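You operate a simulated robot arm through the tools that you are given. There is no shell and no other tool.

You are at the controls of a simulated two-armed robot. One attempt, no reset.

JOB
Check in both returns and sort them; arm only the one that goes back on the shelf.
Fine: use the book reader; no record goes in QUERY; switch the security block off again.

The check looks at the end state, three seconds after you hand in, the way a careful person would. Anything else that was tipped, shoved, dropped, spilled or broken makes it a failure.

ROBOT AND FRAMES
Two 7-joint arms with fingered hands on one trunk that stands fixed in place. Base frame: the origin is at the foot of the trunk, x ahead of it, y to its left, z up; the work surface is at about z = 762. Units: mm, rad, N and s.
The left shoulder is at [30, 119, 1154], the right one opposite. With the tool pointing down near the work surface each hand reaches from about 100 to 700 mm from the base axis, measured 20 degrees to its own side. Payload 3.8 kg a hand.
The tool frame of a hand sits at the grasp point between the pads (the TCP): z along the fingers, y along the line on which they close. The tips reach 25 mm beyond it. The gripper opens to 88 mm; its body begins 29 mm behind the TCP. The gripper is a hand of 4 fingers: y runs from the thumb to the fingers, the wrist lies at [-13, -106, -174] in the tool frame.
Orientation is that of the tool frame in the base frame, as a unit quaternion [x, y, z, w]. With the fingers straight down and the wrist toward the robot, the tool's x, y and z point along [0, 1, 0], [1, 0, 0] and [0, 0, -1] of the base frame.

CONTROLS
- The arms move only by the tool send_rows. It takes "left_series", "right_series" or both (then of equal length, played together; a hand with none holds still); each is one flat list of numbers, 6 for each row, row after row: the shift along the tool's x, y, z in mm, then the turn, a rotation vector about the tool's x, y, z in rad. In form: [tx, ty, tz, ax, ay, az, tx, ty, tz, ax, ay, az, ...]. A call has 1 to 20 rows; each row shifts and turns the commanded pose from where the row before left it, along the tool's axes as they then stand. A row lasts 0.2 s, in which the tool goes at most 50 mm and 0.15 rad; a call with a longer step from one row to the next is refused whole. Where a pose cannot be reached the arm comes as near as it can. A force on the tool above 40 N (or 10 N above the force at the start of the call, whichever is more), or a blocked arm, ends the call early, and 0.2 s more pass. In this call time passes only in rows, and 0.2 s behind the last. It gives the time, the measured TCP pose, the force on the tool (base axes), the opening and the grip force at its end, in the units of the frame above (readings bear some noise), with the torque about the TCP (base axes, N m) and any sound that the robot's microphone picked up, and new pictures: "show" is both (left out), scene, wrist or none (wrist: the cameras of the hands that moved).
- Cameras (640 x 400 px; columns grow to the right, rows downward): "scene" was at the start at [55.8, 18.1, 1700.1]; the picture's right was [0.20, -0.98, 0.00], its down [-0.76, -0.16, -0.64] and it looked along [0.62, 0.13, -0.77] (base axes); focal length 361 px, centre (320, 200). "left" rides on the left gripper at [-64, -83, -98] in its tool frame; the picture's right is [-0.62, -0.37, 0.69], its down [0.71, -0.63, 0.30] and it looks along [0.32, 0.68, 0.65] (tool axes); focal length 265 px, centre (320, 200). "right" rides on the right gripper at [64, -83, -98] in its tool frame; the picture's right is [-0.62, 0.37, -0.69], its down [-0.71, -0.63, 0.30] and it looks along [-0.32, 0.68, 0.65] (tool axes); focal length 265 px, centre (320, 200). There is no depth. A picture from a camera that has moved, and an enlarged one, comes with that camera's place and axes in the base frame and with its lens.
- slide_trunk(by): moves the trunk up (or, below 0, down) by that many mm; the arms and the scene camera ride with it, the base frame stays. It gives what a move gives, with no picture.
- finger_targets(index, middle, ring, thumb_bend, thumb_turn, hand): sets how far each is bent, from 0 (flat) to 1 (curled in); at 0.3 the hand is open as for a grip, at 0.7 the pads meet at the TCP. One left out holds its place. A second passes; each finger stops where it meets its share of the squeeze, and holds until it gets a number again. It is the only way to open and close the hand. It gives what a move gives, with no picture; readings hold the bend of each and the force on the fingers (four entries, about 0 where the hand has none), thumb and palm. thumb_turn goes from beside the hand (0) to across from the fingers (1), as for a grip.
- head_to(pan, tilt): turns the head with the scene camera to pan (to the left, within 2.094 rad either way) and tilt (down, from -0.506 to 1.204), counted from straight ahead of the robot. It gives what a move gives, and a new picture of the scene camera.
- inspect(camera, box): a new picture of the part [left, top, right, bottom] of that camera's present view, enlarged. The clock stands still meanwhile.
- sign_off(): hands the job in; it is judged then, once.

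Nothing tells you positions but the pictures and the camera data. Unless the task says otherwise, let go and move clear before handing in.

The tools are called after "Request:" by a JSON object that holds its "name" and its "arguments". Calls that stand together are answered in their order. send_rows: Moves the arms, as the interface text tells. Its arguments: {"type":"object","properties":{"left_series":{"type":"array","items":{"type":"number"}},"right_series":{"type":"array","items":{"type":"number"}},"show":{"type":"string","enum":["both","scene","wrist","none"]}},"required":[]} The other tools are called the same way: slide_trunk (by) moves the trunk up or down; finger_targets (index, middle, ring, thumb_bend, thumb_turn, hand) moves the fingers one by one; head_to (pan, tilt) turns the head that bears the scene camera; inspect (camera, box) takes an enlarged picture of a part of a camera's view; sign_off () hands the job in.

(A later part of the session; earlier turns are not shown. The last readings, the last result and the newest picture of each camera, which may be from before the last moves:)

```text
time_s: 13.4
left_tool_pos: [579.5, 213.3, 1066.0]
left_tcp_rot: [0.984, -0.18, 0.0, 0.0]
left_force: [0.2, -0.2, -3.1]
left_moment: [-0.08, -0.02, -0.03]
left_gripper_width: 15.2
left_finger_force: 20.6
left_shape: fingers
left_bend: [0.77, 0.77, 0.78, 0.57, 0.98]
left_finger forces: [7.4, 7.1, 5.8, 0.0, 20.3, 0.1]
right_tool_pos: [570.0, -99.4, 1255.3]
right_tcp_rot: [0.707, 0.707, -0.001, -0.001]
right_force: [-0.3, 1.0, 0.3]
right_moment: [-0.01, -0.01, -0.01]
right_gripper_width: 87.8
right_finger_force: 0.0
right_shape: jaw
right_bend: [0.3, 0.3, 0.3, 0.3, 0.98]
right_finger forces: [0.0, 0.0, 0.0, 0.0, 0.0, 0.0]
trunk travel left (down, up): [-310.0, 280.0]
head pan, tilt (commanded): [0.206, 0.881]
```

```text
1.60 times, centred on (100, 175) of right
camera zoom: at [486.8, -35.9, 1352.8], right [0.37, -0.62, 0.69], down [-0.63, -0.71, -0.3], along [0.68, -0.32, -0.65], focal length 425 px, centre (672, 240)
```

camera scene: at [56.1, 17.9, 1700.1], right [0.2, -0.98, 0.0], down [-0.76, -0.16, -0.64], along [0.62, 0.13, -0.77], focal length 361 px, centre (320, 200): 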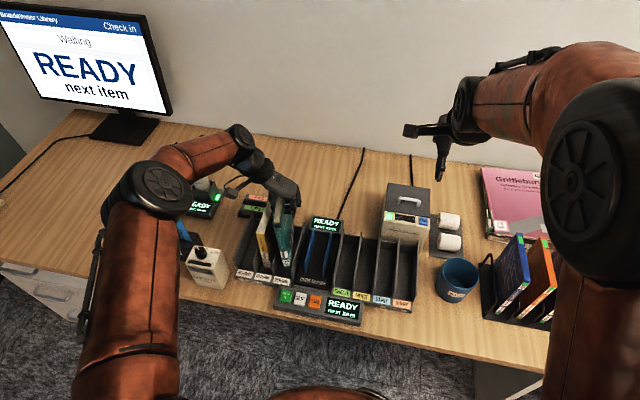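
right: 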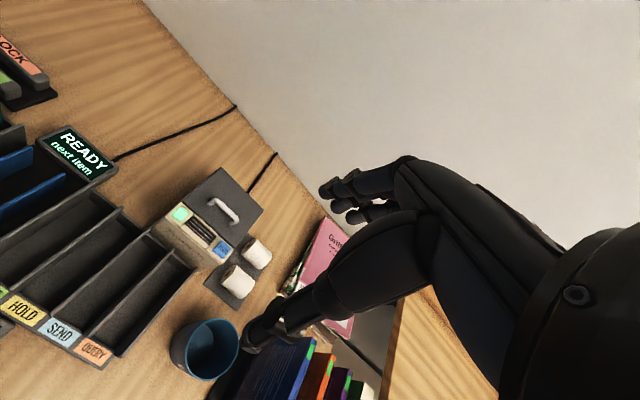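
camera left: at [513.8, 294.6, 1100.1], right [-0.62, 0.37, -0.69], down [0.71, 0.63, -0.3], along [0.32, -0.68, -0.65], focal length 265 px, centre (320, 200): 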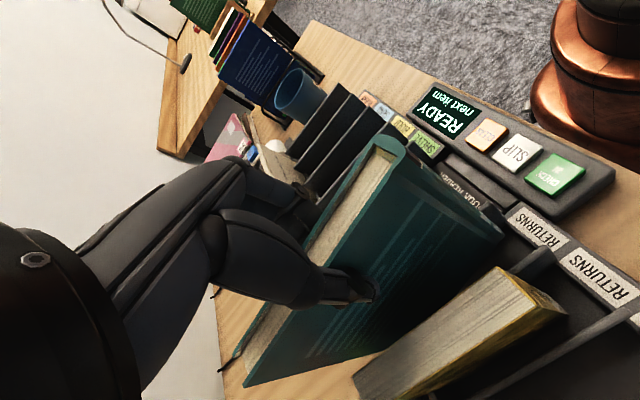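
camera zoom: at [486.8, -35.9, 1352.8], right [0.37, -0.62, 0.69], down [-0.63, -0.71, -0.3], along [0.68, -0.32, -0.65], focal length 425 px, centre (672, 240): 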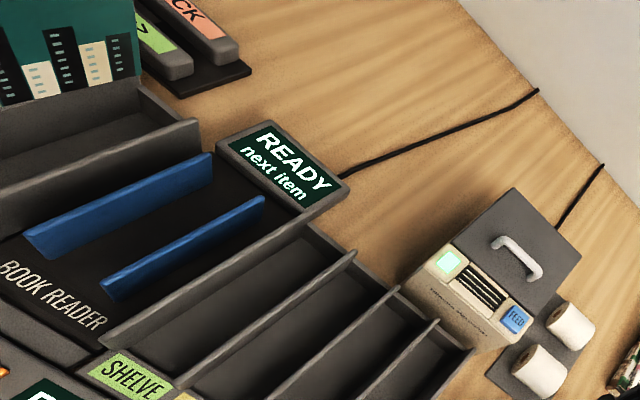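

Request:
{"name": "send_rows", "arguments": {"left_series": [5.85, 24, 0, 0, 0, 0, 5.85, 24, 0, 0, 0, 0, 5.85, 24, 0, 0, 0, 0, 5.85, 24, 0, 0, 0, 0], "show": "none"}}

Request:
{"name": "inspect", "arguments": {"camera": "scene", "box": [265, 170, 365, 295]}}

Request:
{"name": "inspect", "arguments": {"camera": "left", "box": [200, 100, 560, 400]}}

Request:
{"name": "inspect", "arguments": {"camera": "right", "box": [0, 0, 320, 300]}}

```text
time_s: 14.4
left_tool_pos: [566.4, 115.7, 1065.1]
left_tcp_rot: [0.984, -0.179, 0.001, 0.001]
left_force: [-0.4, -0.5, -4.2]
left_moment: [-0.05, -0.02, 0.0]
left_gripper_width: 15.4
left_finger_force: 20.4
left_shape: fingers
left_bend: [0.77, 0.77, 0.78, 0.57, 0.98]
left_finger forces: [7.4, 7.3, 5.7, 0.1, 20.4, 0.0]
right_tool_pos: [569.7, -99.8, 1256.1]
right_tcp_rot: [0.707, 0.707, 0.0, 0.0]
right_force: [-0.1, -0.3, -0.2]
right_moment: [0.0, -0.01, 0.02]
right_gripper_width: 87.8
right_finger_force: 0.1
right_shape: jaw
right_bend: [0.3, 0.3, 0.3, 0.3, 0.98]
right_finger forces: [0.1, 0.1, 0.0, 0.1, 0.1, 0.0]
trunk travel left (down, up): [-310.0, 280.0]
head pan, tilt (commanded): [0.206, 0.881]
```

```text
3.20 times, centred on (315, 232) of scene
camera zoom: at [56.5, 17.1, 1700.1], right [0.2, -0.98, 0.0], down [-0.76, -0.16, -0.64], along [0.62, 0.13, -0.77], focal length 1154 px, centre (336, 96)
```

zoom: 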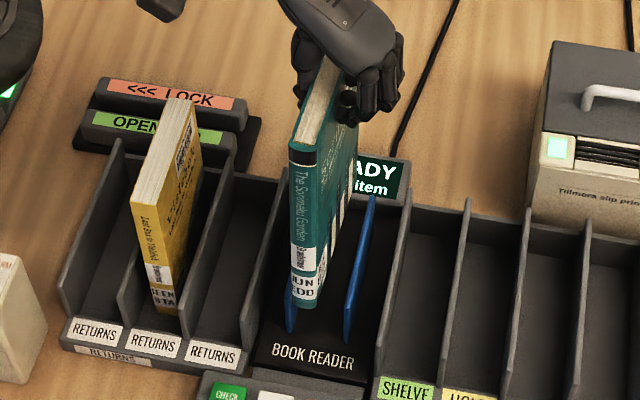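

```text
1.33 times, centred on (380, 250) of left
camera zoom: at [534.4, 215.5, 1163.6], right [-0.45, 0.56, -0.69], down [0.89, 0.34, -0.3], along [0.06, -0.75, -0.65], focal length 354 px, centre (240, 133)
```

zoom: 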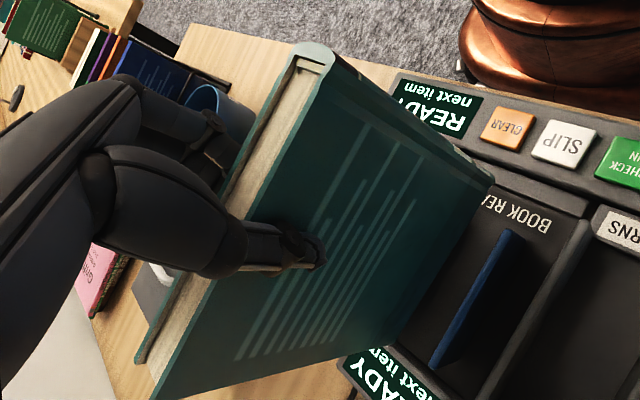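

```text
1.33 times, centred on (160, 150) of right
camera zoom: at [486.5, -36.3, 1353.0], right [0.37, -0.62, 0.69], down [-0.63, -0.71, -0.3], along [0.68, -0.32, -0.65], focal length 354 px, centre (533, 267)
```

zoom: 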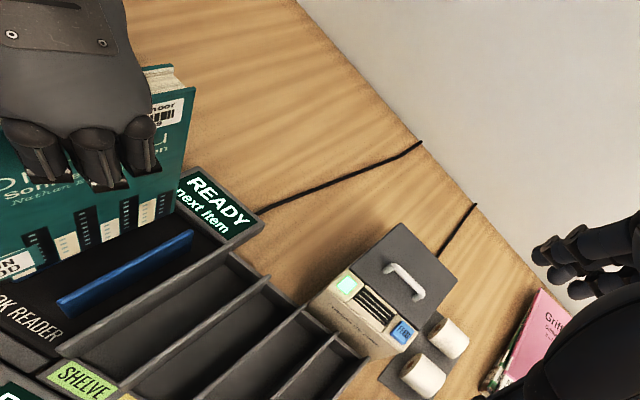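

Request:
{"name": "send_rows", "arguments": {"left_series": [2, 5.5, 20, 0, 0, 0, 0, 0, 25, 0, 0, 0, 0, 0, 25, 0, 0, 0], "show": "none"}}

Request:
{"name": "inspect", "arguments": {"camera": "scene", "box": [275, 190, 365, 300]}}

Request:
{"name": "inspect", "arguments": {"camera": "left", "box": [200, 100, 560, 400]}}

Request:
{"name": "inspect", "arguments": {"camera": "right", "box": [0, 50, 200, 250]}}

```text
time_s: 15.2
left_tool_pos: [565.4, 110.2, 991.6]
left_tcp_rot: [0.984, -0.179, 0.0, 0.0]
left_force: [-0.1, 0.2, -3.7]
left_moment: [-0.05, 0.01, 0.02]
left_gripper_width: 15.2
left_finger_force: 20.2
left_shape: fingers
left_bend: [0.77, 0.77, 0.78, 0.57, 0.98]
left_finger forces: [7.4, 7.0, 5.8, 0.0, 20.3, 0.0]
right_tool_pos: [569.1, -98.1, 1256.4]
right_tcp_rot: [0.707, 0.708, 0.001, 0.0]
right_force: [0.4, -0.3, 0.5]
right_moment: [0.02, -0.03, -0.01]
right_gripper_width: 87.6
right_finger_force: 0.0
right_shape: jaw
right_bend: [0.3, 0.3, 0.3, 0.3, 0.98]
right_finger forces: [0.0, 0.0, 0.0, 0.1, 0.1, 0.1]
trunk travel left (down, up): [-310.0, 280.0]
head pan, tilt (commanded): [0.206, 0.881]
```

```text
3.64 times, centred on (320, 245) of scene
camera zoom: at [56.7, 18.2, 1700.1], right [0.2, -0.98, 0.0], down [-0.76, -0.16, -0.64], along [0.62, 0.13, -0.77], focal length 1311 px, centre (320, 36)
```

zoom: 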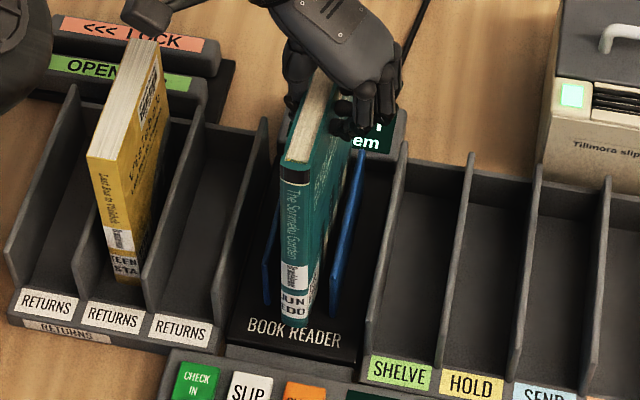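

```text
1.33 times, centred on (380, 250) of left
camera zoom: at [533.7, 209.4, 1091.5], right [-0.45, 0.56, -0.69], down [0.89, 0.34, -0.3], along [0.06, -0.75, -0.65], focal length 354 px, centre (240, 133)
```

zoom: 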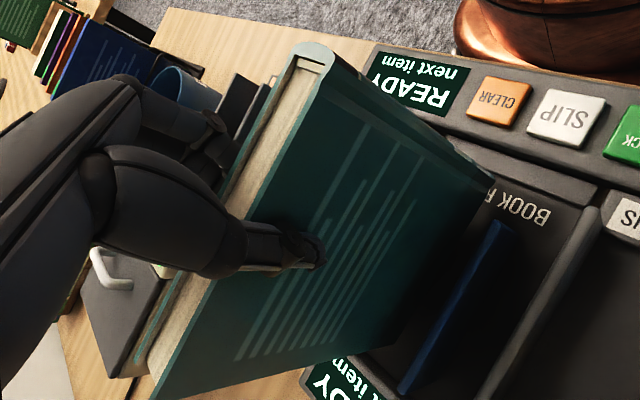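

```text
2.00 times, centred on (100, 150) of right
camera zoom: at [486.6, -35.4, 1352.9], right [0.37, -0.62, 0.69], down [-0.63, -0.71, -0.3], along [0.68, -0.32, -0.65], focal length 531 px, centre (760, 300)
```

zoom: 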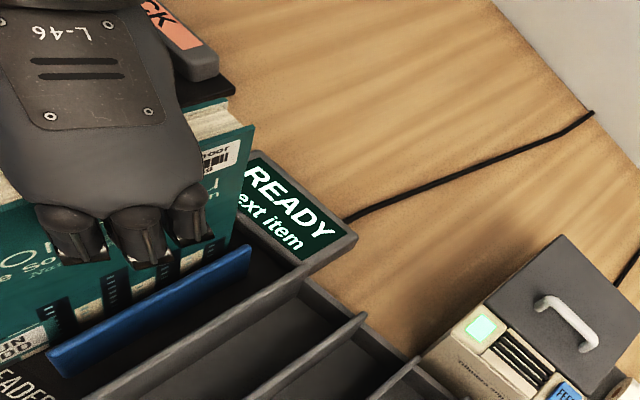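

Request:
{"name": "send_rows", "arguments": {"left_series": [0, 0, 5, 0, 0, 0, 0, 0, 4, 0, 0, 0], "show": "none"}}

Request:
{"name": "send_rows", "arguments": {"left_series": [0, 0, 3, 0, 0, 0], "show": "scene"}}

```text
time_s: 15.8
left_tool_pos: [564.4, 109.2, 984.4]
left_tcp_rot: [0.984, -0.179, 0.0, -0.001]
left_force: [-0.1, -0.3, -3.2]
left_moment: [-0.05, 0.02, 0.0]
left_gripper_width: 15.1
left_finger_force: 20.0
left_shape: fingers
left_bend: [0.77, 0.77, 0.78, 0.57, 0.98]
left_finger forces: [7.5, 7.1, 5.8, 0.0, 20.3, 0.1]
right_tool_pos: [568.8, -99.3, 1255.3]
right_tcp_rot: [0.707, 0.707, 0.001, 0.0]
right_force: [1.4, -0.3, 0.2]
right_moment: [-0.01, -0.01, 0.02]
right_gripper_width: 87.5
right_finger_force: 0.1
right_shape: jaw
right_bend: [0.3, 0.3, 0.3, 0.3, 0.98]
right_finger forces: [0.0, 0.0, 0.0, 0.0, 0.0, 0.0]
trunk travel left (down, up): [-310.0, 280.0]
head pan, tilt (commanded): [0.206, 0.881]
```

```text
time_s: 16.2
left_tool_pos: [565.4, 107.9, 981.7]
left_tcp_rot: [0.984, -0.18, -0.001, 0.0]
left_force: [-0.8, -1.5, -3.1]
left_moment: [-0.06, 0.0, -0.03]
left_gripper_width: 15.4
left_finger_force: 20.4
left_shape: fingers
left_bend: [0.77, 0.77, 0.78, 0.57, 0.98]
left_finger forces: [7.5, 7.0, 5.6, 0.1, 20.2, 0.0]
right_tool_pos: [569.3, -98.6, 1256.2]
right_tcp_rot: [0.707, 0.707, 0.001, 0.0]
right_force: [0.3, -0.2, -0.7]
right_moment: [-0.03, 0.0, -0.03]
right_gripper_width: 87.8
right_finger_force: 0.0
right_shape: jaw
right_bend: [0.3, 0.3, 0.3, 0.3, 0.98]
right_finger forces: [0.0, 0.0, 0.0, 0.0, 0.0, 0.0]
trunk travel left (down, up): [-310.0, 280.0]
head pan, tilt (commanded): [0.206, 0.881]
camera scene: at [56.5, 18.1, 1700.1], right [0.2, -0.98, 0.0], down [-0.76, -0.16, -0.64], along [0.62, 0.13, -0.77], focal length 361 px, centre (320, 200)
```

scene: 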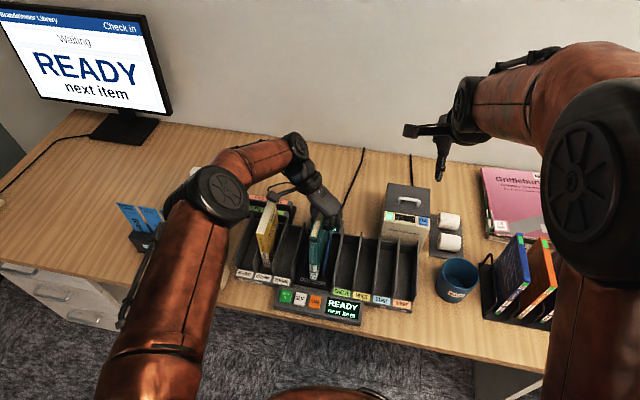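

Request:
{"name": "send_rows", "arguments": {"left_series": [0, 0, 4, 0, 0, 0], "show": "none"}}

Request:
{"name": "send_rows", "arguments": {"left_series": [0, 0, 4, 0, 0, 0], "show": "none"}}

Request:
{"name": "inspect", "arguments": {"camera": "scene", "box": [275, 190, 365, 300]}}

```text
time_s: 16.6
left_tool_pos: [565.7, 110.2, 978.7]
left_tcp_rot: [0.984, -0.179, -0.001, 0.001]
left_force: [-0.5, 0.0, -4.1]
left_moment: [-0.03, 0.03, -0.01]
left_gripper_width: 15.7
left_finger_force: 20.1
left_shape: fingers
left_bend: [0.77, 0.77, 0.78, 0.57, 0.98]
left_finger forces: [7.5, 7.1, 5.6, 0.0, 20.3, 0.0]
right_tool_pos: [570.1, -99.5, 1255.4]
right_tcp_rot: [0.707, 0.707, 0.0, 0.0]
right_force: [0.1, 0.2, 1.1]
right_moment: [-0.04, 0.04, 0.01]
right_gripper_width: 87.6
right_finger_force: 0.1
right_shape: jaw
right_bend: [0.3, 0.3, 0.3, 0.3, 0.98]
right_finger forces: [0.0, 0.0, 0.0, 0.0, 0.0, 0.0]
trunk travel left (down, up): [-310.0, 280.0]
head pan, tilt (commanded): [0.206, 0.881]
```

```text
time_s: 17.0
left_tool_pos: [566.1, 109.2, 973.9]
left_tcp_rot: [0.984, -0.178, 0.0, 0.0]
left_force: [0.3, -0.1, -2.8]
left_moment: [-0.02, -0.01, 0.01]
left_gripper_width: 15.2
left_finger_force: 19.9
left_shape: fingers
left_bend: [0.77, 0.77, 0.78, 0.57, 0.98]
left_finger forces: [7.5, 7.1, 5.8, 0.0, 20.2, 0.0]
right_tool_pos: [569.2, -98.7, 1255.5]
right_tcp_rot: [0.707, 0.707, 0.0, 0.0]
right_force: [0.0, 0.2, -1.1]
right_moment: [0.02, 0.0, -0.02]
right_gripper_width: 87.6
right_finger_force: 0.1
right_shape: jaw
right_bend: [0.3, 0.3, 0.3, 0.3, 0.98]
right_finger forces: [0.0, 0.1, 0.0, 0.0, 0.1, 0.1]
trunk travel left (down, up): [-310.0, 280.0]
head pan, tilt (commanded): [0.206, 0.881]
```

```text
3.64 times, centred on (320, 245) of scene
camera zoom: at [56.5, 18.1, 1700.1], right [0.2, -0.98, 0.0], down [-0.76, -0.16, -0.64], along [0.62, 0.13, -0.77], focal length 1311 px, centre (320, 36)
```

zoom: 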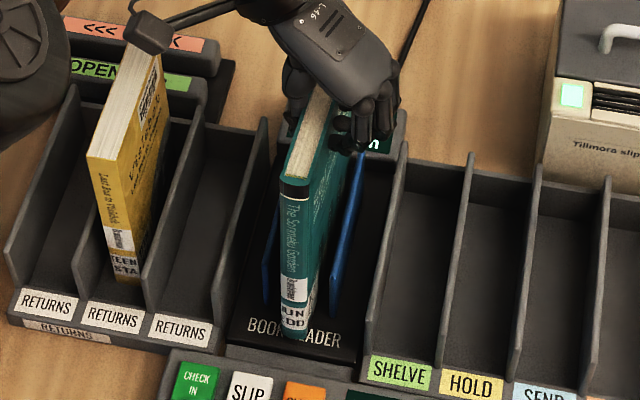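

Request:
{"name": "send_rows", "arguments": {"left_series": [0, 0, 4, 0, 0, 0], "show": "none"}}

Request:
{"name": "send_rows", "arguments": {"left_series": [0, 0, 3, 0, 0, 0], "show": "none"}}

Request:
{"name": "send_rows", "arguments": {"left_series": [0, 0, 2, 0, 0, 0], "show": "none"}}

Request:
{"name": "inspect", "arguments": {"camera": "scene", "box": [275, 190, 365, 300]}}

```text
time_s: 17.4
left_tool_pos: [565.6, 111.2, 969.3]
left_tcp_rot: [0.984, -0.178, -0.001, 0.0]
left_force: [0.0, 0.3, -2.8]
left_moment: [-0.06, 0.01, -0.03]
left_gripper_width: 15.4
left_finger_force: 19.6
left_shape: fingers
left_bend: [0.77, 0.77, 0.78, 0.57, 0.98]
left_finger forces: [7.5, 7.1, 5.8, 0.0, 20.3, 0.0]
right_tool_pos: [568.9, -97.9, 1255.3]
right_tcp_rot: [0.707, 0.707, 0.001, 0.001]
right_force: [0.5, 0.5, 0.5]
right_moment: [0.0, -0.01, 0.0]
right_gripper_width: 87.6
right_finger_force: 0.0
right_shape: jaw
right_bend: [0.3, 0.3, 0.3, 0.3, 0.98]
right_finger forces: [0.1, 0.0, 0.1, 0.0, 0.0, 0.1]
trunk travel left (down, up): [-310.0, 280.0]
head pan, tilt (commanded): [0.206, 0.881]
```

```text
time_s: 17.8
left_tool_pos: [565.6, 109.9, 969.0]
left_tcp_rot: [0.984, -0.179, 0.0, 0.0]
left_force: [-0.4, -0.3, -3.2]
left_moment: [-0.03, 0.02, 0.02]
left_gripper_width: 15.1
left_finger_force: 20.2
left_shape: fingers
left_bend: [0.77, 0.77, 0.78, 0.57, 0.98]
left_finger forces: [7.4, 7.2, 5.6, 0.0, 20.1, 0.0]
right_tool_pos: [570.2, -99.3, 1255.0]
right_tcp_rot: [0.707, 0.707, 0.001, 0.0]
right_force: [0.0, 0.3, -0.2]
right_moment: [-0.01, 0.04, 0.0]
right_gripper_width: 87.3
right_finger_force: 0.1
right_shape: jaw
right_bend: [0.3, 0.3, 0.3, 0.3, 0.98]
right_finger forces: [0.0, 0.0, 0.1, 0.0, 0.0, 0.0]
trunk travel left (down, up): [-310.0, 280.0]
head pan, tilt (commanded): [0.206, 0.881]
```

```text
time_s: 18.2
left_tool_pos: [565.3, 110.5, 965.0]
left_tcp_rot: [0.984, -0.179, 0.0, 0.0]
left_force: [-0.2, 0.5, -3.6]
left_moment: [-0.04, 0.02, 0.02]
left_gripper_width: 15.2
left_finger_force: 20.2
left_shape: fingers
left_bend: [0.77, 0.77, 0.78, 0.57, 0.98]
left_finger forces: [7.6, 7.1, 5.6, 0.0, 20.4, 0.0]
right_tool_pos: [570.0, -98.4, 1256.0]
right_tcp_rot: [0.707, 0.707, 0.001, 0.0]
right_force: [-0.4, 0.3, -1.1]
right_moment: [0.02, -0.03, 0.03]
right_gripper_width: 87.6
right_finger_force: 0.0
right_shape: jaw
right_bend: [0.3, 0.3, 0.3, 0.3, 0.98]
right_finger forces: [0.1, 0.0, 0.1, 0.0, 0.1, 0.1]
trunk travel left (down, up): [-310.0, 280.0]
head pan, tilt (commanded): [0.206, 0.881]
```

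```text
3.64 times, centred on (320, 245) of scene
camera zoom: at [56.3, 18.0, 1700.1], right [0.2, -0.98, 0.0], down [-0.76, -0.16, -0.64], along [0.62, 0.13, -0.77], focal length 1311 px, centre (320, 36)
```

zoom: 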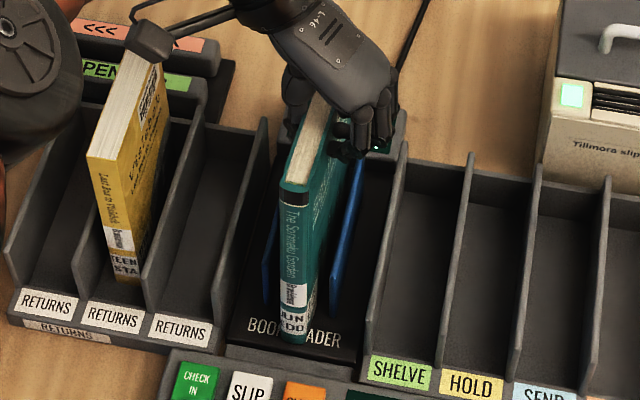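

Request:
{"name": "send_rows", "arguments": {"left_series": [0, 0, 3, 0, 0, 0], "show": "none"}}

Request:
{"name": "send_rows", "arguments": {"left_series": [0, 0, 3, 0, 0, 0], "show": "scene"}}

```text
time_s: 18.6
left_tool_pos: [565.2, 109.9, 964.0]
left_tcp_rot: [0.984, -0.179, 0.0, 0.001]
left_force: [-2.1, 0.7, 4.9]
left_moment: [0.05, -0.1, 0.06]
left_gripper_width: 15.2
left_finger_force: 22.0
left_shape: fingers
left_bend: [0.77, 0.78, 0.79, 0.57, 0.97]
left_finger forces: [7.7, 8.0, 6.0, 0.0, 21.9, 0.0]
right_tool_pos: [567.6, -97.4, 1257.2]
right_tcp_rot: [0.707, 0.708, 0.0, -0.001]
right_force: [-0.7, 0.5, -0.3]
right_moment: [0.0, -0.03, 0.03]
right_gripper_width: 87.6
right_finger_force: 0.0
right_shape: jaw
right_bend: [0.3, 0.3, 0.3, 0.3, 0.98]
right_finger forces: [0.1, 0.1, 0.0, 0.0, 0.0, 0.0]
trunk travel left (down, up): [-310.0, 280.0]
head pan, tilt (commanded): [0.206, 0.881]
```

```text
time_s: 19.0
left_tool_pos: [564.7, 109.8, 961.1]
left_tcp_rot: [0.984, -0.179, 0.001, -0.001]
left_force: [-1.5, -0.3, 8.6]
left_moment: [0.06, -0.21, 0.01]
left_gripper_width: 15.2
left_finger_force: 22.9
left_shape: fingers
left_bend: [0.77, 0.78, 0.79, 0.57, 0.97]
left_finger forces: [7.5, 8.6, 7.1, 0.1, 22.9, 0.0]
right_tool_pos: [568.8, -97.3, 1256.9]
right_tcp_rot: [0.707, 0.707, 0.0, 0.0]
right_force: [-0.4, -0.5, -0.2]
right_moment: [0.01, -0.02, 0.0]
right_gripper_width: 87.8
right_finger_force: 0.0
right_shape: jaw
right_bend: [0.3, 0.3, 0.3, 0.3, 0.98]
right_finger forces: [0.0, 0.1, 0.0, 0.1, 0.0, 0.0]
trunk travel left (down, up): [-310.0, 280.0]
head pan, tilt (commanded): [0.206, 0.881]
camera scene: at [54.4, 17.7, 1700.2], right [0.2, -0.98, 0.0], down [-0.76, -0.16, -0.64], along [0.62, 0.13, -0.77], focal length 361 px, centre (320, 200)
```

scene: 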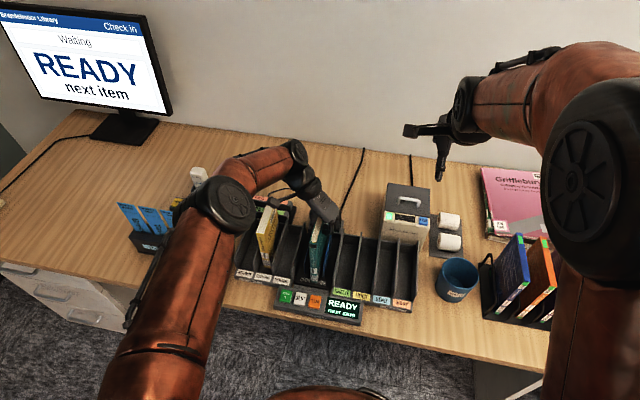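

The book touched down at TCP z ≈ 963 and now stands on the reader floor between the fences. I release it gently so that the arm is free to press CHECK IN.

Request:
{"name": "finger_targets", "arguments": {"hand": "left", "index": 0.66, "middle": 0.66, "ring": 0.66, "thumb_bend": 0.55}}

Request:
{"name": "inspect", "arguments": {"camera": "left", "box": [200, 100, 560, 400]}}

Request:
{"name": "inspect", "arguments": {"camera": "scene", "box": [275, 190, 365, 300]}}

```text
time_s: 20.0
left_tool_pos: [564.2, 110.3, 960.0]
left_tcp_rot: [0.984, -0.179, 0.0, 0.0]
left_force: [0.2, 0.5, -0.2]
left_moment: [0.03, -0.02, 0.01]
left_gripper_width: 20.2
left_finger_force: 0.5
left_shape: fingers
left_bend: [0.65, 0.66, 0.66, 0.54, 1.0]
left_finger forces: [0.5, 0.1, 0.1, 0.0, 0.6, 0.1]
right_tool_pos: [569.6, -98.9, 1256.3]
right_tcp_rot: [0.707, 0.707, 0.0, 0.0]
right_force: [0.6, -0.2, -0.5]
right_moment: [-0.03, 0.02, 0.0]
right_gripper_width: 87.4
right_finger_force: 0.2
right_shape: jaw
right_bend: [0.3, 0.3, 0.3, 0.3, 0.98]
right_finger forces: [0.1, 0.0, 0.0, 0.0, 0.0, 0.0]
trunk travel left (down, up): [-310.0, 280.0]
head pan, tilt (commanded): [0.206, 0.881]
```

```text
1.33 times, centred on (380, 250) of left
camera zoom: at [533.3, 210.7, 1059.9], right [-0.45, 0.56, -0.69], down [0.89, 0.34, -0.3], along [0.06, -0.75, -0.65], focal length 354 px, centre (240, 133)
```

zoom: 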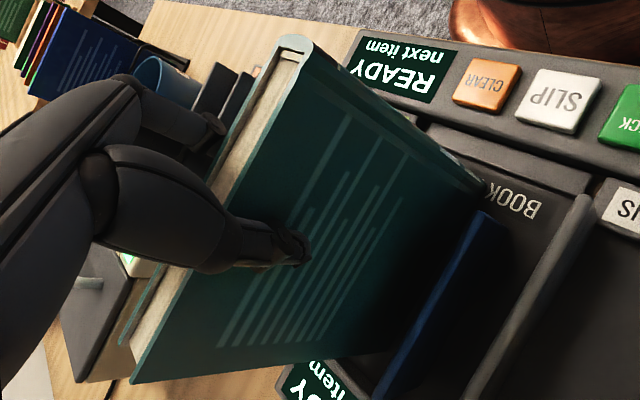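

```text
3.64 times, centred on (320, 245) of scene
camera zoom: at [55.8, 18.0, 1700.1], right [0.2, -0.98, 0.0], down [-0.76, -0.16, -0.64], along [0.62, 0.13, -0.77], focal length 1311 px, centre (320, 36)
```

zoom: 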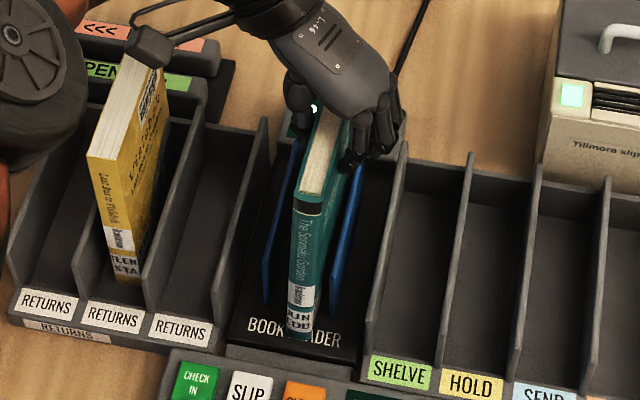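

Request:
{"name": "finger_targets", "arguments": {"hand": "left", "index": 0.6, "middle": 0.6, "ring": 0.6, "thumb_bend": 0.5}}

Request:
{"name": "inspect", "arguments": {"camera": "scene", "box": [275, 190, 365, 300]}}

Request:
{"name": "finger_targets", "arguments": {"hand": "left", "index": 0.45, "middle": 0.45, "ring": 0.45, "thumb_bend": 0.35}}

Request:
{"name": "inspect", "arguments": {"camera": "scene", "box": [275, 190, 365, 300]}}

Request:
{"name": "inspect", "arguments": {"camera": "left", "box": [200, 100, 560, 400]}}

```text
time_s: 21.0
left_tool_pos: [565.3, 110.3, 961.3]
left_tcp_rot: [0.984, -0.179, -0.001, 0.0]
left_force: [-1.2, -0.2, 0.3]
left_moment: [0.0, 0.03, 0.03]
left_gripper_width: 30.5
left_finger_force: 0.2
left_shape: fingers
left_bend: [0.6, 0.6, 0.6, 0.5, 1.0]
left_finger forces: [0.0, 0.0, 0.0, 0.0, 0.2, 0.1]
right_tool_pos: [569.2, -99.1, 1255.7]
right_tcp_rot: [0.707, 0.707, 0.0, -0.001]
right_force: [-0.7, 0.1, 0.0]
right_moment: [0.02, 0.01, 0.0]
right_gripper_width: 87.4
right_finger_force: 0.0
right_shape: jaw
right_bend: [0.3, 0.3, 0.3, 0.3, 0.98]
right_finger forces: [0.0, 0.0, 0.1, 0.0, 0.0, 0.0]
trunk travel left (down, up): [-310.0, 280.0]
head pan, tilt (commanded): [0.206, 0.881]
```

```text
3.64 times, centred on (320, 245) of scene
camera zoom: at [55.9, 18.0, 1700.1], right [0.2, -0.98, 0.0], down [-0.76, -0.16, -0.64], along [0.62, 0.13, -0.77], focal length 1311 px, centre (320, 36)
```

zoom: 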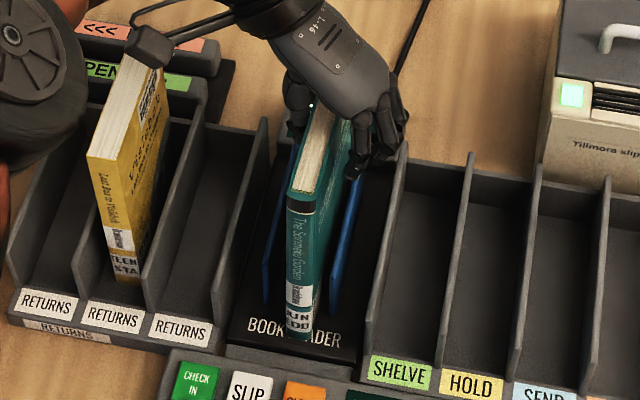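

```text
time_s: 22.0
left_tool_pos: [565.3, 109.8, 960.3]
left_tcp_rot: [0.984, -0.179, 0.0, 0.0]
left_force: [0.6, 1.2, 1.0]
left_moment: [-0.03, 0.01, 0.0]
left_gripper_width: 63.1
left_finger_force: 0.0
left_shape: fingers
left_bend: [0.45, 0.45, 0.45, 0.35, 0.98]
left_finger forces: [0.1, 0.0, 0.0, 0.0, 0.0, 0.0]
right_tool_pos: [569.2, -100.6, 1255.5]
right_tcp_rot: [0.707, 0.707, 0.0, 0.001]
right_force: [0.2, -0.8, -0.1]
right_moment: [0.03, 0.0, 0.0]
right_gripper_width: 87.7
right_finger_force: 0.1
right_shape: jaw
right_bend: [0.3, 0.3, 0.3, 0.3, 0.98]
right_finger forces: [0.0, 0.0, 0.0, 0.0, 0.0, 0.0]
trunk travel left (down, up): [-310.0, 280.0]
head pan, tilt (commanded): [0.206, 0.881]
```

```text
3.64 times, centred on (320, 245) of scene
camera zoom: at [56.0, 18.0, 1700.1], right [0.2, -0.98, 0.0], down [-0.76, -0.16, -0.64], along [0.62, 0.13, -0.77], focal length 1311 px, centre (320, 36)
```

zoom: 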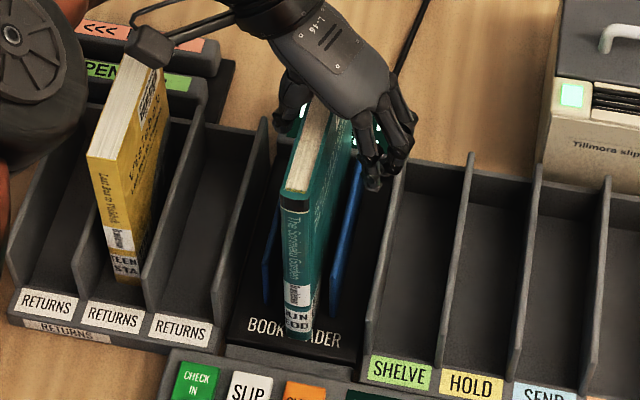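

```text
1.33 times, centred on (380, 250) of left
camera zoom: at [533.4, 210.6, 1059.9], right [-0.45, 0.56, -0.69], down [0.89, 0.34, -0.3], along [0.06, -0.75, -0.65], focal length 354 px, centre (240, 133)
```

zoom: 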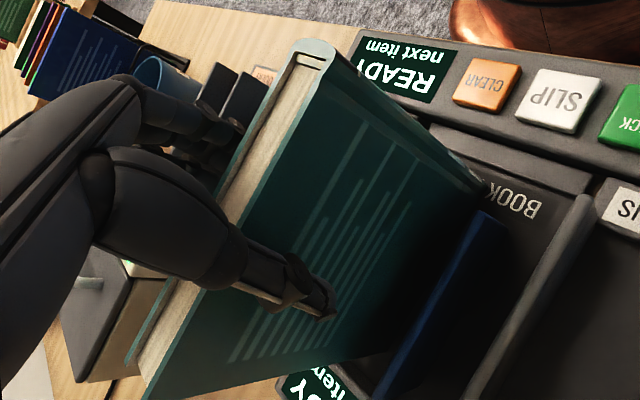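

The book stands upright on its own in the reader. I lift the hand straight up and clear.

Request:
{"name": "send_rows", "arguments": {"left_series": [0, 0, -15, 0, 0, 0, 0, 0, -25, 0, 0, 0, 0, 0, -30, 0, 0, 0, 0, 0, -40, 0, 0, 0], "show": "scene"}}

Request:
{"name": "inspect", "arguments": {"camera": "scene", "box": [265, 190, 375, 330]}}

```text
time_s: 23.0
left_tool_pos: [565.7, 111.9, 1071.2]
left_tcp_rot: [0.984, -0.179, 0.001, 0.0]
left_force: [0.4, -0.3, -0.3]
left_moment: [-0.02, -0.02, -0.02]
left_gripper_width: 63.2
left_finger_force: 0.1
left_shape: fingers
left_bend: [0.45, 0.45, 0.45, 0.35, 0.98]
left_finger forces: [0.1, 0.0, 0.0, 0.1, 0.0, 0.0]
right_tool_pos: [568.2, -100.1, 1256.5]
right_tcp_rot: [0.707, 0.708, 0.001, 0.001]
right_force: [0.1, -0.6, 0.8]
right_moment: [0.02, -0.02, 0.02]
right_gripper_width: 88.0
right_finger_force: 0.0
right_shape: jaw
right_bend: [0.3, 0.3, 0.3, 0.3, 0.98]
right_finger forces: [0.1, 0.0, 0.0, 0.1, 0.0, 0.0]
trunk travel left (down, up): [-310.0, 280.0]
head pan, tilt (commanded): [0.206, 0.881]
camera scene: at [55.1, 17.9, 1700.1], right [0.2, -0.98, 0.0], down [-0.76, -0.16, -0.64], along [0.62, 0.13, -0.77], focal length 361 px, centre (320, 200)
```

scene: 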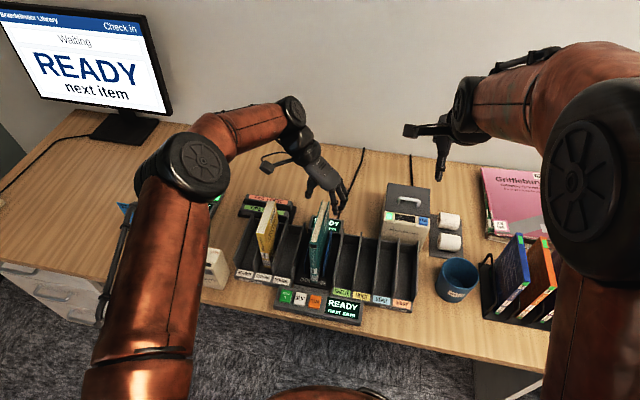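

```text
2.86 times, centred on (320, 260) of scene
camera zoom: at [55.1, 17.9, 1700.1], right [0.2, -0.98, 0.0], down [-0.76, -0.16, -0.64], along [0.62, 0.13, -0.77], focal length 1030 px, centre (320, 29)
```

zoom: 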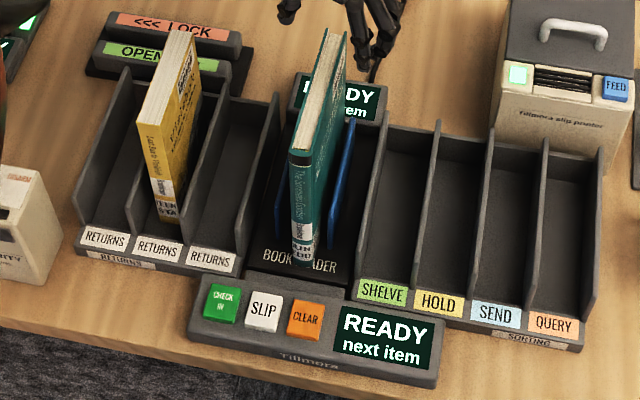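

The teal book is standing in the reader and the screens still say READY, so CHECK IN (about x 442, y 192, z 800) has to be pressed. I shape the left hand for poking with the middle finger, move it above the button, and move the right arm away to the side.

Request:
{"name": "send_rows", "arguments": {"left_series": [-36.1, -7.8, 0, 0, 0, 0, -36.1, -7.8, 0, 0, 0, 0, -36.1, -7.8, 0, 0, 0, 0, -36.1, -7.8, 0, 0, 0, 0], "right_series": [-37, -20, 0, 0, 0, 0, -37, -20, 0, 0, 0, 0, -37, -20, 0, 0, 0, 0, -37, -20, 0, 0, 0, 0], "show": "none"}}

Request:
{"name": "finger_targets", "arguments": {"hand": "left", "index": 1.0, "middle": 0.65, "ring": 1.0, "thumb_bend": 0.2, "thumb_turn": 1.0}}

Request:
{"name": "send_rows", "arguments": {"left_series": [0, 0, 35, 0, 0, 0, 0, 0, 35, 0, 0, 0, 0, 0, 35, 0, 0, 0, 0, 0, 35, 0, 0, 0], "show": "both"}}

Request:
{"name": "inspect", "arguments": {"camera": "scene", "box": [240, 220, 360, 330]}}

Request:
{"name": "inspect", "arguments": {"camera": "left", "box": [240, 120, 560, 340]}}

```text
time_s: 24.0
left_tool_pos: [439.1, 190.1, 1069.0]
left_tcp_rot: [0.984, -0.18, 0.001, -0.002]
left_force: [-0.3, -0.6, 1.0]
left_moment: [0.01, -0.03, -0.03]
left_gripper_width: 63.3
left_finger_force: 0.1
left_shape: fingers
left_bend: [0.45, 0.45, 0.45, 0.35, 0.98]
left_finger forces: [0.0, 0.1, 0.0, 0.1, 0.0, 0.0]
right_tool_pos: [489.4, -249.7, 1257.2]
right_tcp_rot: [0.707, 0.707, 0.001, 0.0]
right_force: [-0.6, 1.1, 0.7]
right_moment: [0.04, 0.01, -0.01]
right_gripper_width: 87.4
right_finger_force: 0.0
right_shape: jaw
right_bend: [0.3, 0.3, 0.3, 0.3, 0.98]
right_finger forces: [0.0, 0.1, 0.1, 0.0, 0.1, 0.1]
trunk travel left (down, up): [-310.0, 280.0]
head pan, tilt (commanded): [0.206, 0.881]
```

```text
time_s: 25.0
left_tool_pos: [442.4, 190.8, 1067.9]
left_tcp_rot: [0.984, -0.179, 0.0, 0.0]
left_force: [0.1, 0.1, -0.3]
left_moment: [-0.02, 0.02, -0.01]
left_gripper_width: 55.7
left_finger_force: 0.1
left_shape: fingers
left_bend: [1.0, 0.65, 1.0, 0.2, 0.97]
left_finger forces: [0.1, 0.0, 0.1, 0.0, 0.0, 0.0]
right_tool_pos: [491.8, -248.5, 1256.5]
right_tcp_rot: [0.707, 0.707, 0.0, 0.0]
right_force: [0.5, 0.1, 1.2]
right_moment: [-0.01, -0.01, 0.02]
right_gripper_width: 87.5
right_finger_force: 0.1
right_shape: jaw
right_bend: [0.3, 0.3, 0.3, 0.3, 0.98]
right_finger forces: [0.0, 0.1, 0.1, 0.0, 0.0, 0.1]
trunk travel left (down, up): [-310.0, 280.0]
head pan, tilt (commanded): [0.206, 0.881]
```

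```text
time_s: 26.0
left_tool_pos: [442.6, 191.2, 928.1]
left_tcp_rot: [0.984, -0.179, 0.0, 0.0]
left_force: [0.7, -0.8, -0.4]
left_moment: [-0.01, 0.01, 0.02]
left_gripper_width: 55.7
left_finger_force: 0.1
left_shape: fingers
left_bend: [1.0, 0.65, 1.0, 0.2, 0.97]
left_finger forces: [0.0, 0.0, 0.0, 0.0, 0.0, 0.0]
right_tool_pos: [491.3, -247.9, 1254.2]
right_tcp_rot: [0.707, 0.707, 0.0, 0.0]
right_force: [-0.4, 0.0, 0.1]
right_moment: [0.0, -0.01, 0.0]
right_gripper_width: 87.5
right_finger_force: 0.1
right_shape: jaw
right_bend: [0.3, 0.3, 0.3, 0.3, 0.98]
right_finger forces: [0.0, 0.0, 0.1, 0.0, 0.1, 0.0]
trunk travel left (down, up): [-310.0, 280.0]
head pan, tilt (commanded): [0.206, 0.881]
camera scene: at [56.4, 18.4, 1700.1], right [0.2, -0.98, 0.0], down [-0.76, -0.16, -0.64], along [0.62, 0.13, -0.77], focal length 361 px, centre (320, 200)
camera left: at [410.3, 292.3, 1026.6], right [-0.45, 0.56, -0.69], down [0.89, 0.34, -0.3], along [0.06, -0.75, -0.65], focal length 265 px, centre (320, 200)
```

scene: 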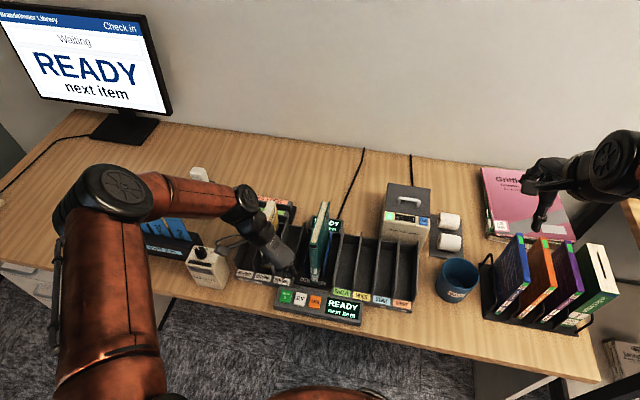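
left: 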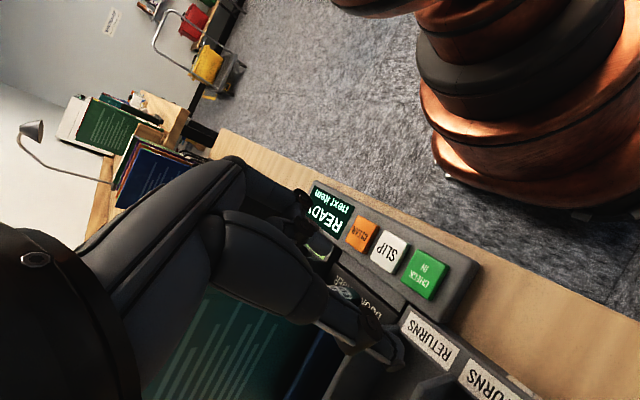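

```text
3.64 times, centred on (300, 275) of scene
camera zoom: at [56.4, 18.4, 1700.1], right [0.2, -0.98, 0.0], down [-0.76, -0.16, -0.64], along [0.62, 0.13, -0.77], focal length 1311 px, centre (393, -73)
```

zoom: 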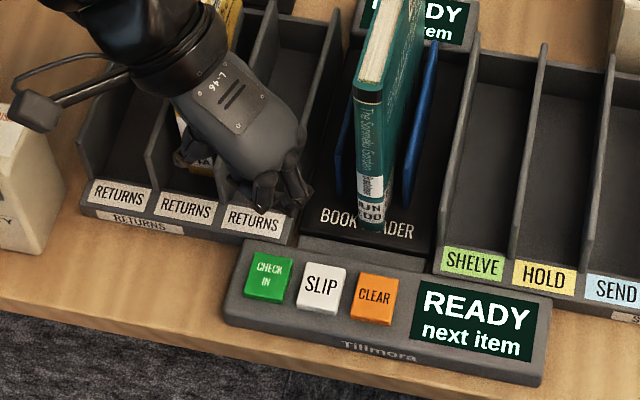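

```text
1.82 times, centred on (400, 230) of left
camera zoom: at [410.3, 292.3, 1026.6], right [-0.45, 0.56, -0.69], down [0.89, 0.34, -0.3], along [0.06, -0.75, -0.65], focal length 483 px, centre (174, 146)
```

zoom: 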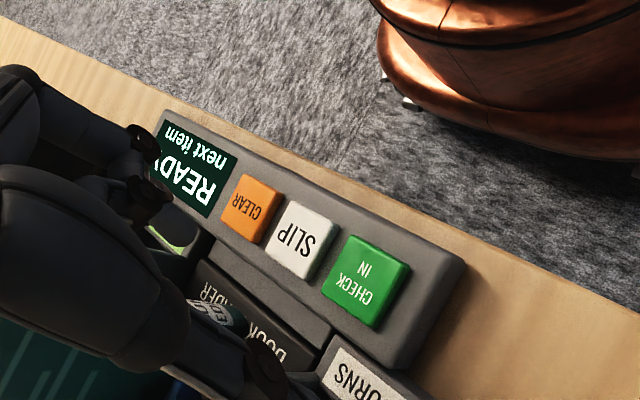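

Request:
{"name": "inspect", "arguments": {"camera": "scene", "box": [280, 240, 340, 290]}}

Request:
{"name": "inspect", "arguments": {"camera": "left", "box": [220, 140, 420, 380]}}

```text
8.00 times, centred on (310, 265) of scene
camera zoom: at [56.4, 18.4, 1700.1], right [0.2, -0.98, 0.0], down [-0.76, -0.16, -0.64], along [0.62, 0.13, -0.77], focal length 2884 px, centre (400, -320)
```

zoom: 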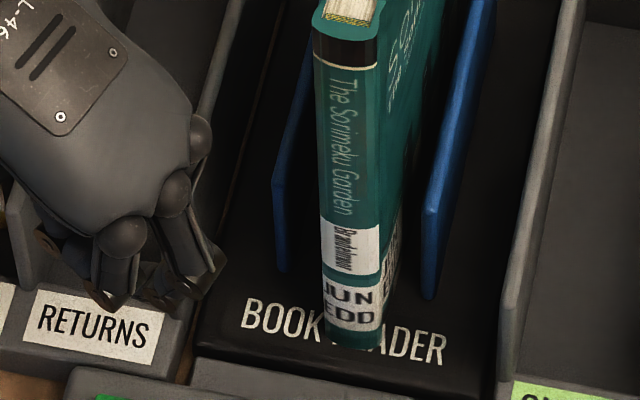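

```text
1.67 times, centred on (320, 260) of left
camera zoom: at [410.3, 292.3, 1026.6], right [-0.45, 0.56, -0.69], down [0.89, 0.34, -0.3], along [0.06, -0.75, -0.65], focal length 442 px, centre (320, 100)
```

zoom: 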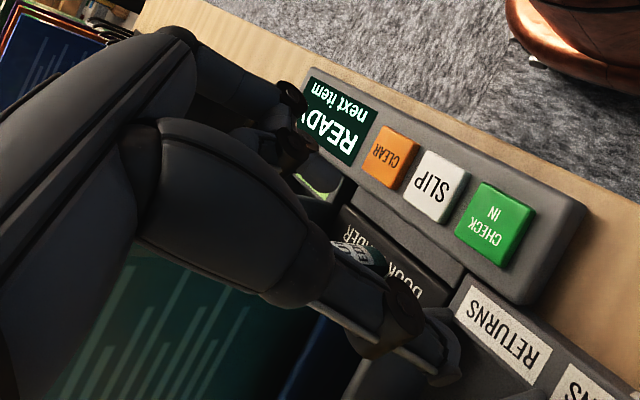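

Request:
{"name": "finger_targets", "arguments": {"hand": "left", "middle": 0.35}}

Request:
{"name": "inspect", "arguments": {"camera": "scene", "box": [270, 235, 350, 300]}}

Request:
{"name": "inspect", "arguments": {"camera": "left", "box": [220, 140, 420, 380]}}

```text
time_s: 27.0
left_tool_pos: [442.7, 191.8, 927.8]
left_tcp_rot: [0.984, -0.179, -0.001, 0.0]
left_force: [-0.2, 0.2, -0.2]
left_moment: [-0.02, -0.01, -0.03]
left_gripper_width: 55.9
left_finger_force: 0.1
left_shape: fingers
left_bend: [1.0, 0.35, 1.0, 0.2, 0.97]
left_finger forces: [0.1, 0.1, 0.0, 0.0, 0.0, 0.1]
right_tool_pos: [491.7, -248.5, 1256.0]
right_tcp_rot: [0.707, 0.707, 0.0, 0.0]
right_force: [1.3, 0.3, -0.5]
right_moment: [0.01, 0.01, 0.03]
right_gripper_width: 87.7
right_finger_force: 0.0
right_shape: jaw
right_bend: [0.3, 0.3, 0.3, 0.3, 0.98]
right_finger forces: [0.0, 0.0, 0.0, 0.0, 0.0, 0.0]
trunk travel left (down, up): [-310.0, 280.0]
head pan, tilt (commanded): [0.206, 0.881]
```

```text
6.15 times, centred on (310, 268) of scene
camera zoom: at [55.9, 18.0, 1700.1], right [0.2, -0.98, 0.0], down [-0.76, -0.16, -0.64], along [0.62, 0.13, -0.77], focal length 2219 px, centre (382, -215)
```

zoom: 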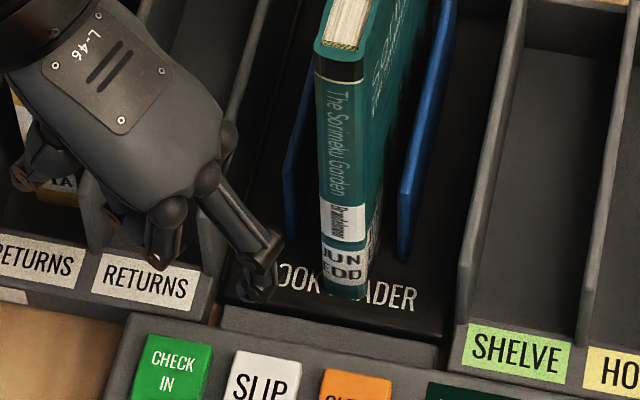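

```text
1.67 times, centred on (320, 260) of left
camera zoom: at [410.0, 291.8, 1027.2], right [-0.45, 0.56, -0.69], down [0.89, 0.34, -0.3], along [0.06, -0.75, -0.65], focal length 442 px, centre (320, 100)
```

zoom: 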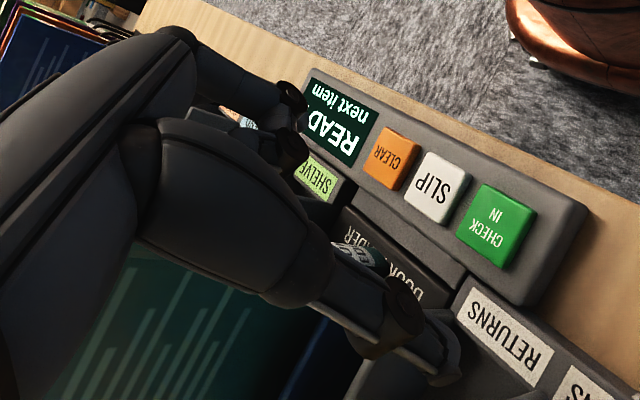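

Request:
{"name": "send_rows", "arguments": {"left_series": [0, 0, 0, 0, 0, -0.127, 0, 0, 0, 0, 0, -0.127, 0, 0, 0, 0, 0, -0.127, 0, 0, 0, 0, 0, -0.127, 0, 0, 0, 0, 0, -0.127, 0, 0, 0, 0, 0, -0.127], "show": "none"}}

Request:
{"name": "send_rows", "arguments": {"left_series": [-5.2, -23.5, 20, 0, 0, 0, -5.2, -23.5, 25, 0, 0, 0], "show": "both"}}

Request:
{"name": "inspect", "arguments": {"camera": "scene", "box": [250, 235, 350, 315]}}

Request:
{"name": "inspect", "arguments": {"camera": "left", "box": [220, 120, 440, 380]}}

```text
time_s: 28.4
left_tool_pos: [442.2, 190.3, 929.6]
left_tcp_rot: [0.98, 0.201, 0.0, 0.001]
left_force: [0.5, 0.3, 0.8]
left_moment: [0.02, 0.01, 0.02]
left_gripper_width: 55.6
left_finger_force: 0.1
left_shape: fingers
left_bend: [1.0, 0.35, 1.0, 0.2, 0.97]
left_finger forces: [0.1, 0.0, 0.0, 0.1, 0.0, 0.0]
right_tool_pos: [492.8, -247.5, 1255.2]
right_tcp_rot: [0.707, 0.707, 0.0, -0.001]
right_force: [0.2, -0.2, 0.1]
right_moment: [-0.02, 0.03, 0.03]
right_gripper_width: 87.6
right_finger_force: 0.0
right_shape: jaw
right_bend: [0.3, 0.3, 0.3, 0.3, 0.98]
right_finger forces: [0.1, 0.0, 0.0, 0.0, 0.0, 0.0]
trunk travel left (down, up): [-310.0, 280.0]
head pan, tilt (commanded): [0.206, 0.881]
```

```text
time_s: 29.0
left_tool_pos: [415.5, 231.1, 886.1]
left_tcp_rot: [0.98, 0.2, 0.0, 0.0]
left_force: [0.0, 0.1, 0.5]
left_moment: [0.02, 0.01, -0.01]
left_gripper_width: 55.6
left_finger_force: 0.1
left_shape: fingers
left_bend: [1.0, 0.35, 1.0, 0.2, 0.97]
left_finger forces: [0.0, 0.0, 0.1, 0.1, 0.1, 0.0]
right_tool_pos: [491.3, -247.8, 1255.6]
right_tcp_rot: [0.707, 0.707, 0.0, 0.001]
right_force: [0.4, -0.3, -0.6]
right_moment: [-0.05, 0.01, 0.01]
right_gripper_width: 87.6
right_finger_force: 0.0
right_shape: jaw
right_bend: [0.3, 0.3, 0.3, 0.3, 0.98]
right_finger forces: [0.0, 0.0, 0.1, 0.1, 0.0, 0.1]
trunk travel left (down, up): [-310.0, 280.0]
head pan, tilt (commanded): [0.206, 0.881]
camera scene: at [55.5, 18.7, 1700.1], right [0.2, -0.98, 0.0], down [-0.76, -0.16, -0.64], along [0.62, 0.13, -0.77], focal length 361 px, centre (320, 200)
camera left: at [322.9, 282.2, 984.0], right [-0.71, 0.1, -0.69], down [0.41, 0.86, -0.3], along [0.57, -0.5, -0.65], focal length 265 px, centre (320, 200)
```

scene: 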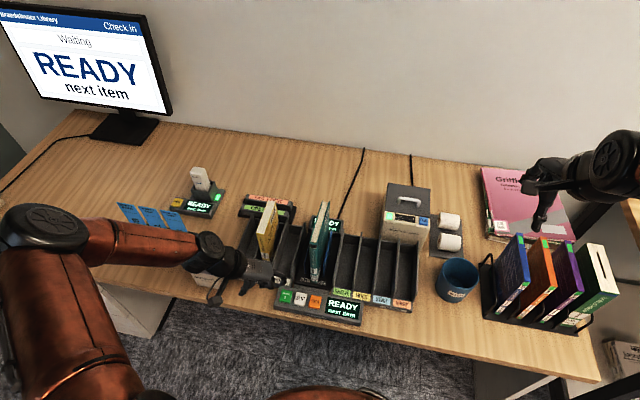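
left: 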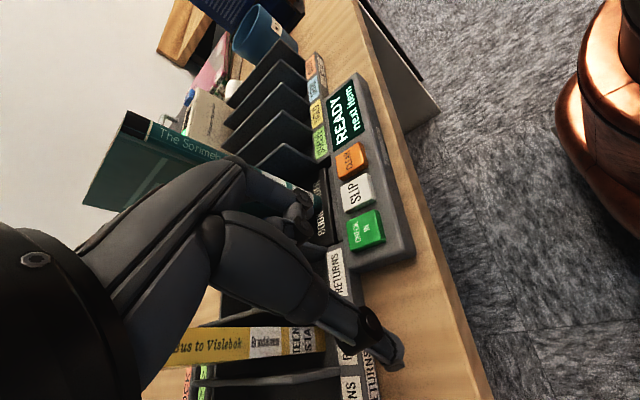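

```text
5.00 times, centred on (300, 275) of scene
camera zoom: at [55.5, 18.7, 1700.1], right [0.2, -0.98, 0.0], down [-0.76, -0.16, -0.64], along [0.62, 0.13, -0.77], focal length 1803 px, centre (420, -175)
```

zoom: 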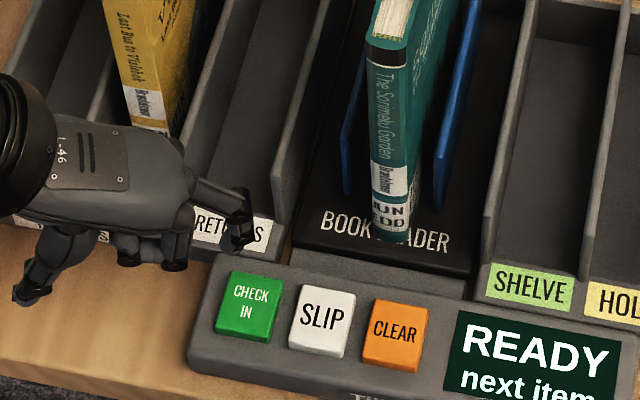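

```text
1.54 times, centred on (330, 250) of left
camera zoom: at [322.9, 282.2, 984.0], right [-0.71, 0.1, -0.69], down [0.41, 0.86, -0.3], along [0.57, -0.5, -0.65], focal length 408 px, centre (305, 123)
```

zoom: 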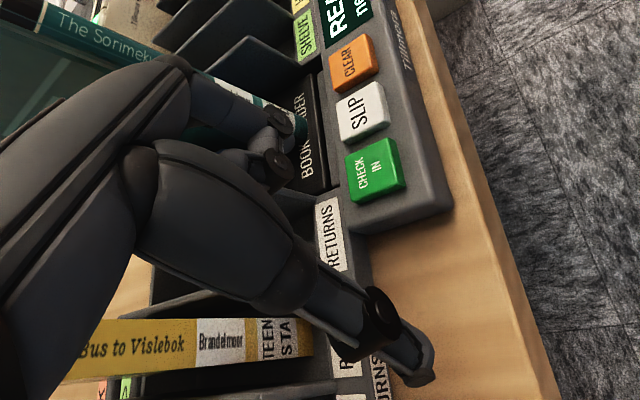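

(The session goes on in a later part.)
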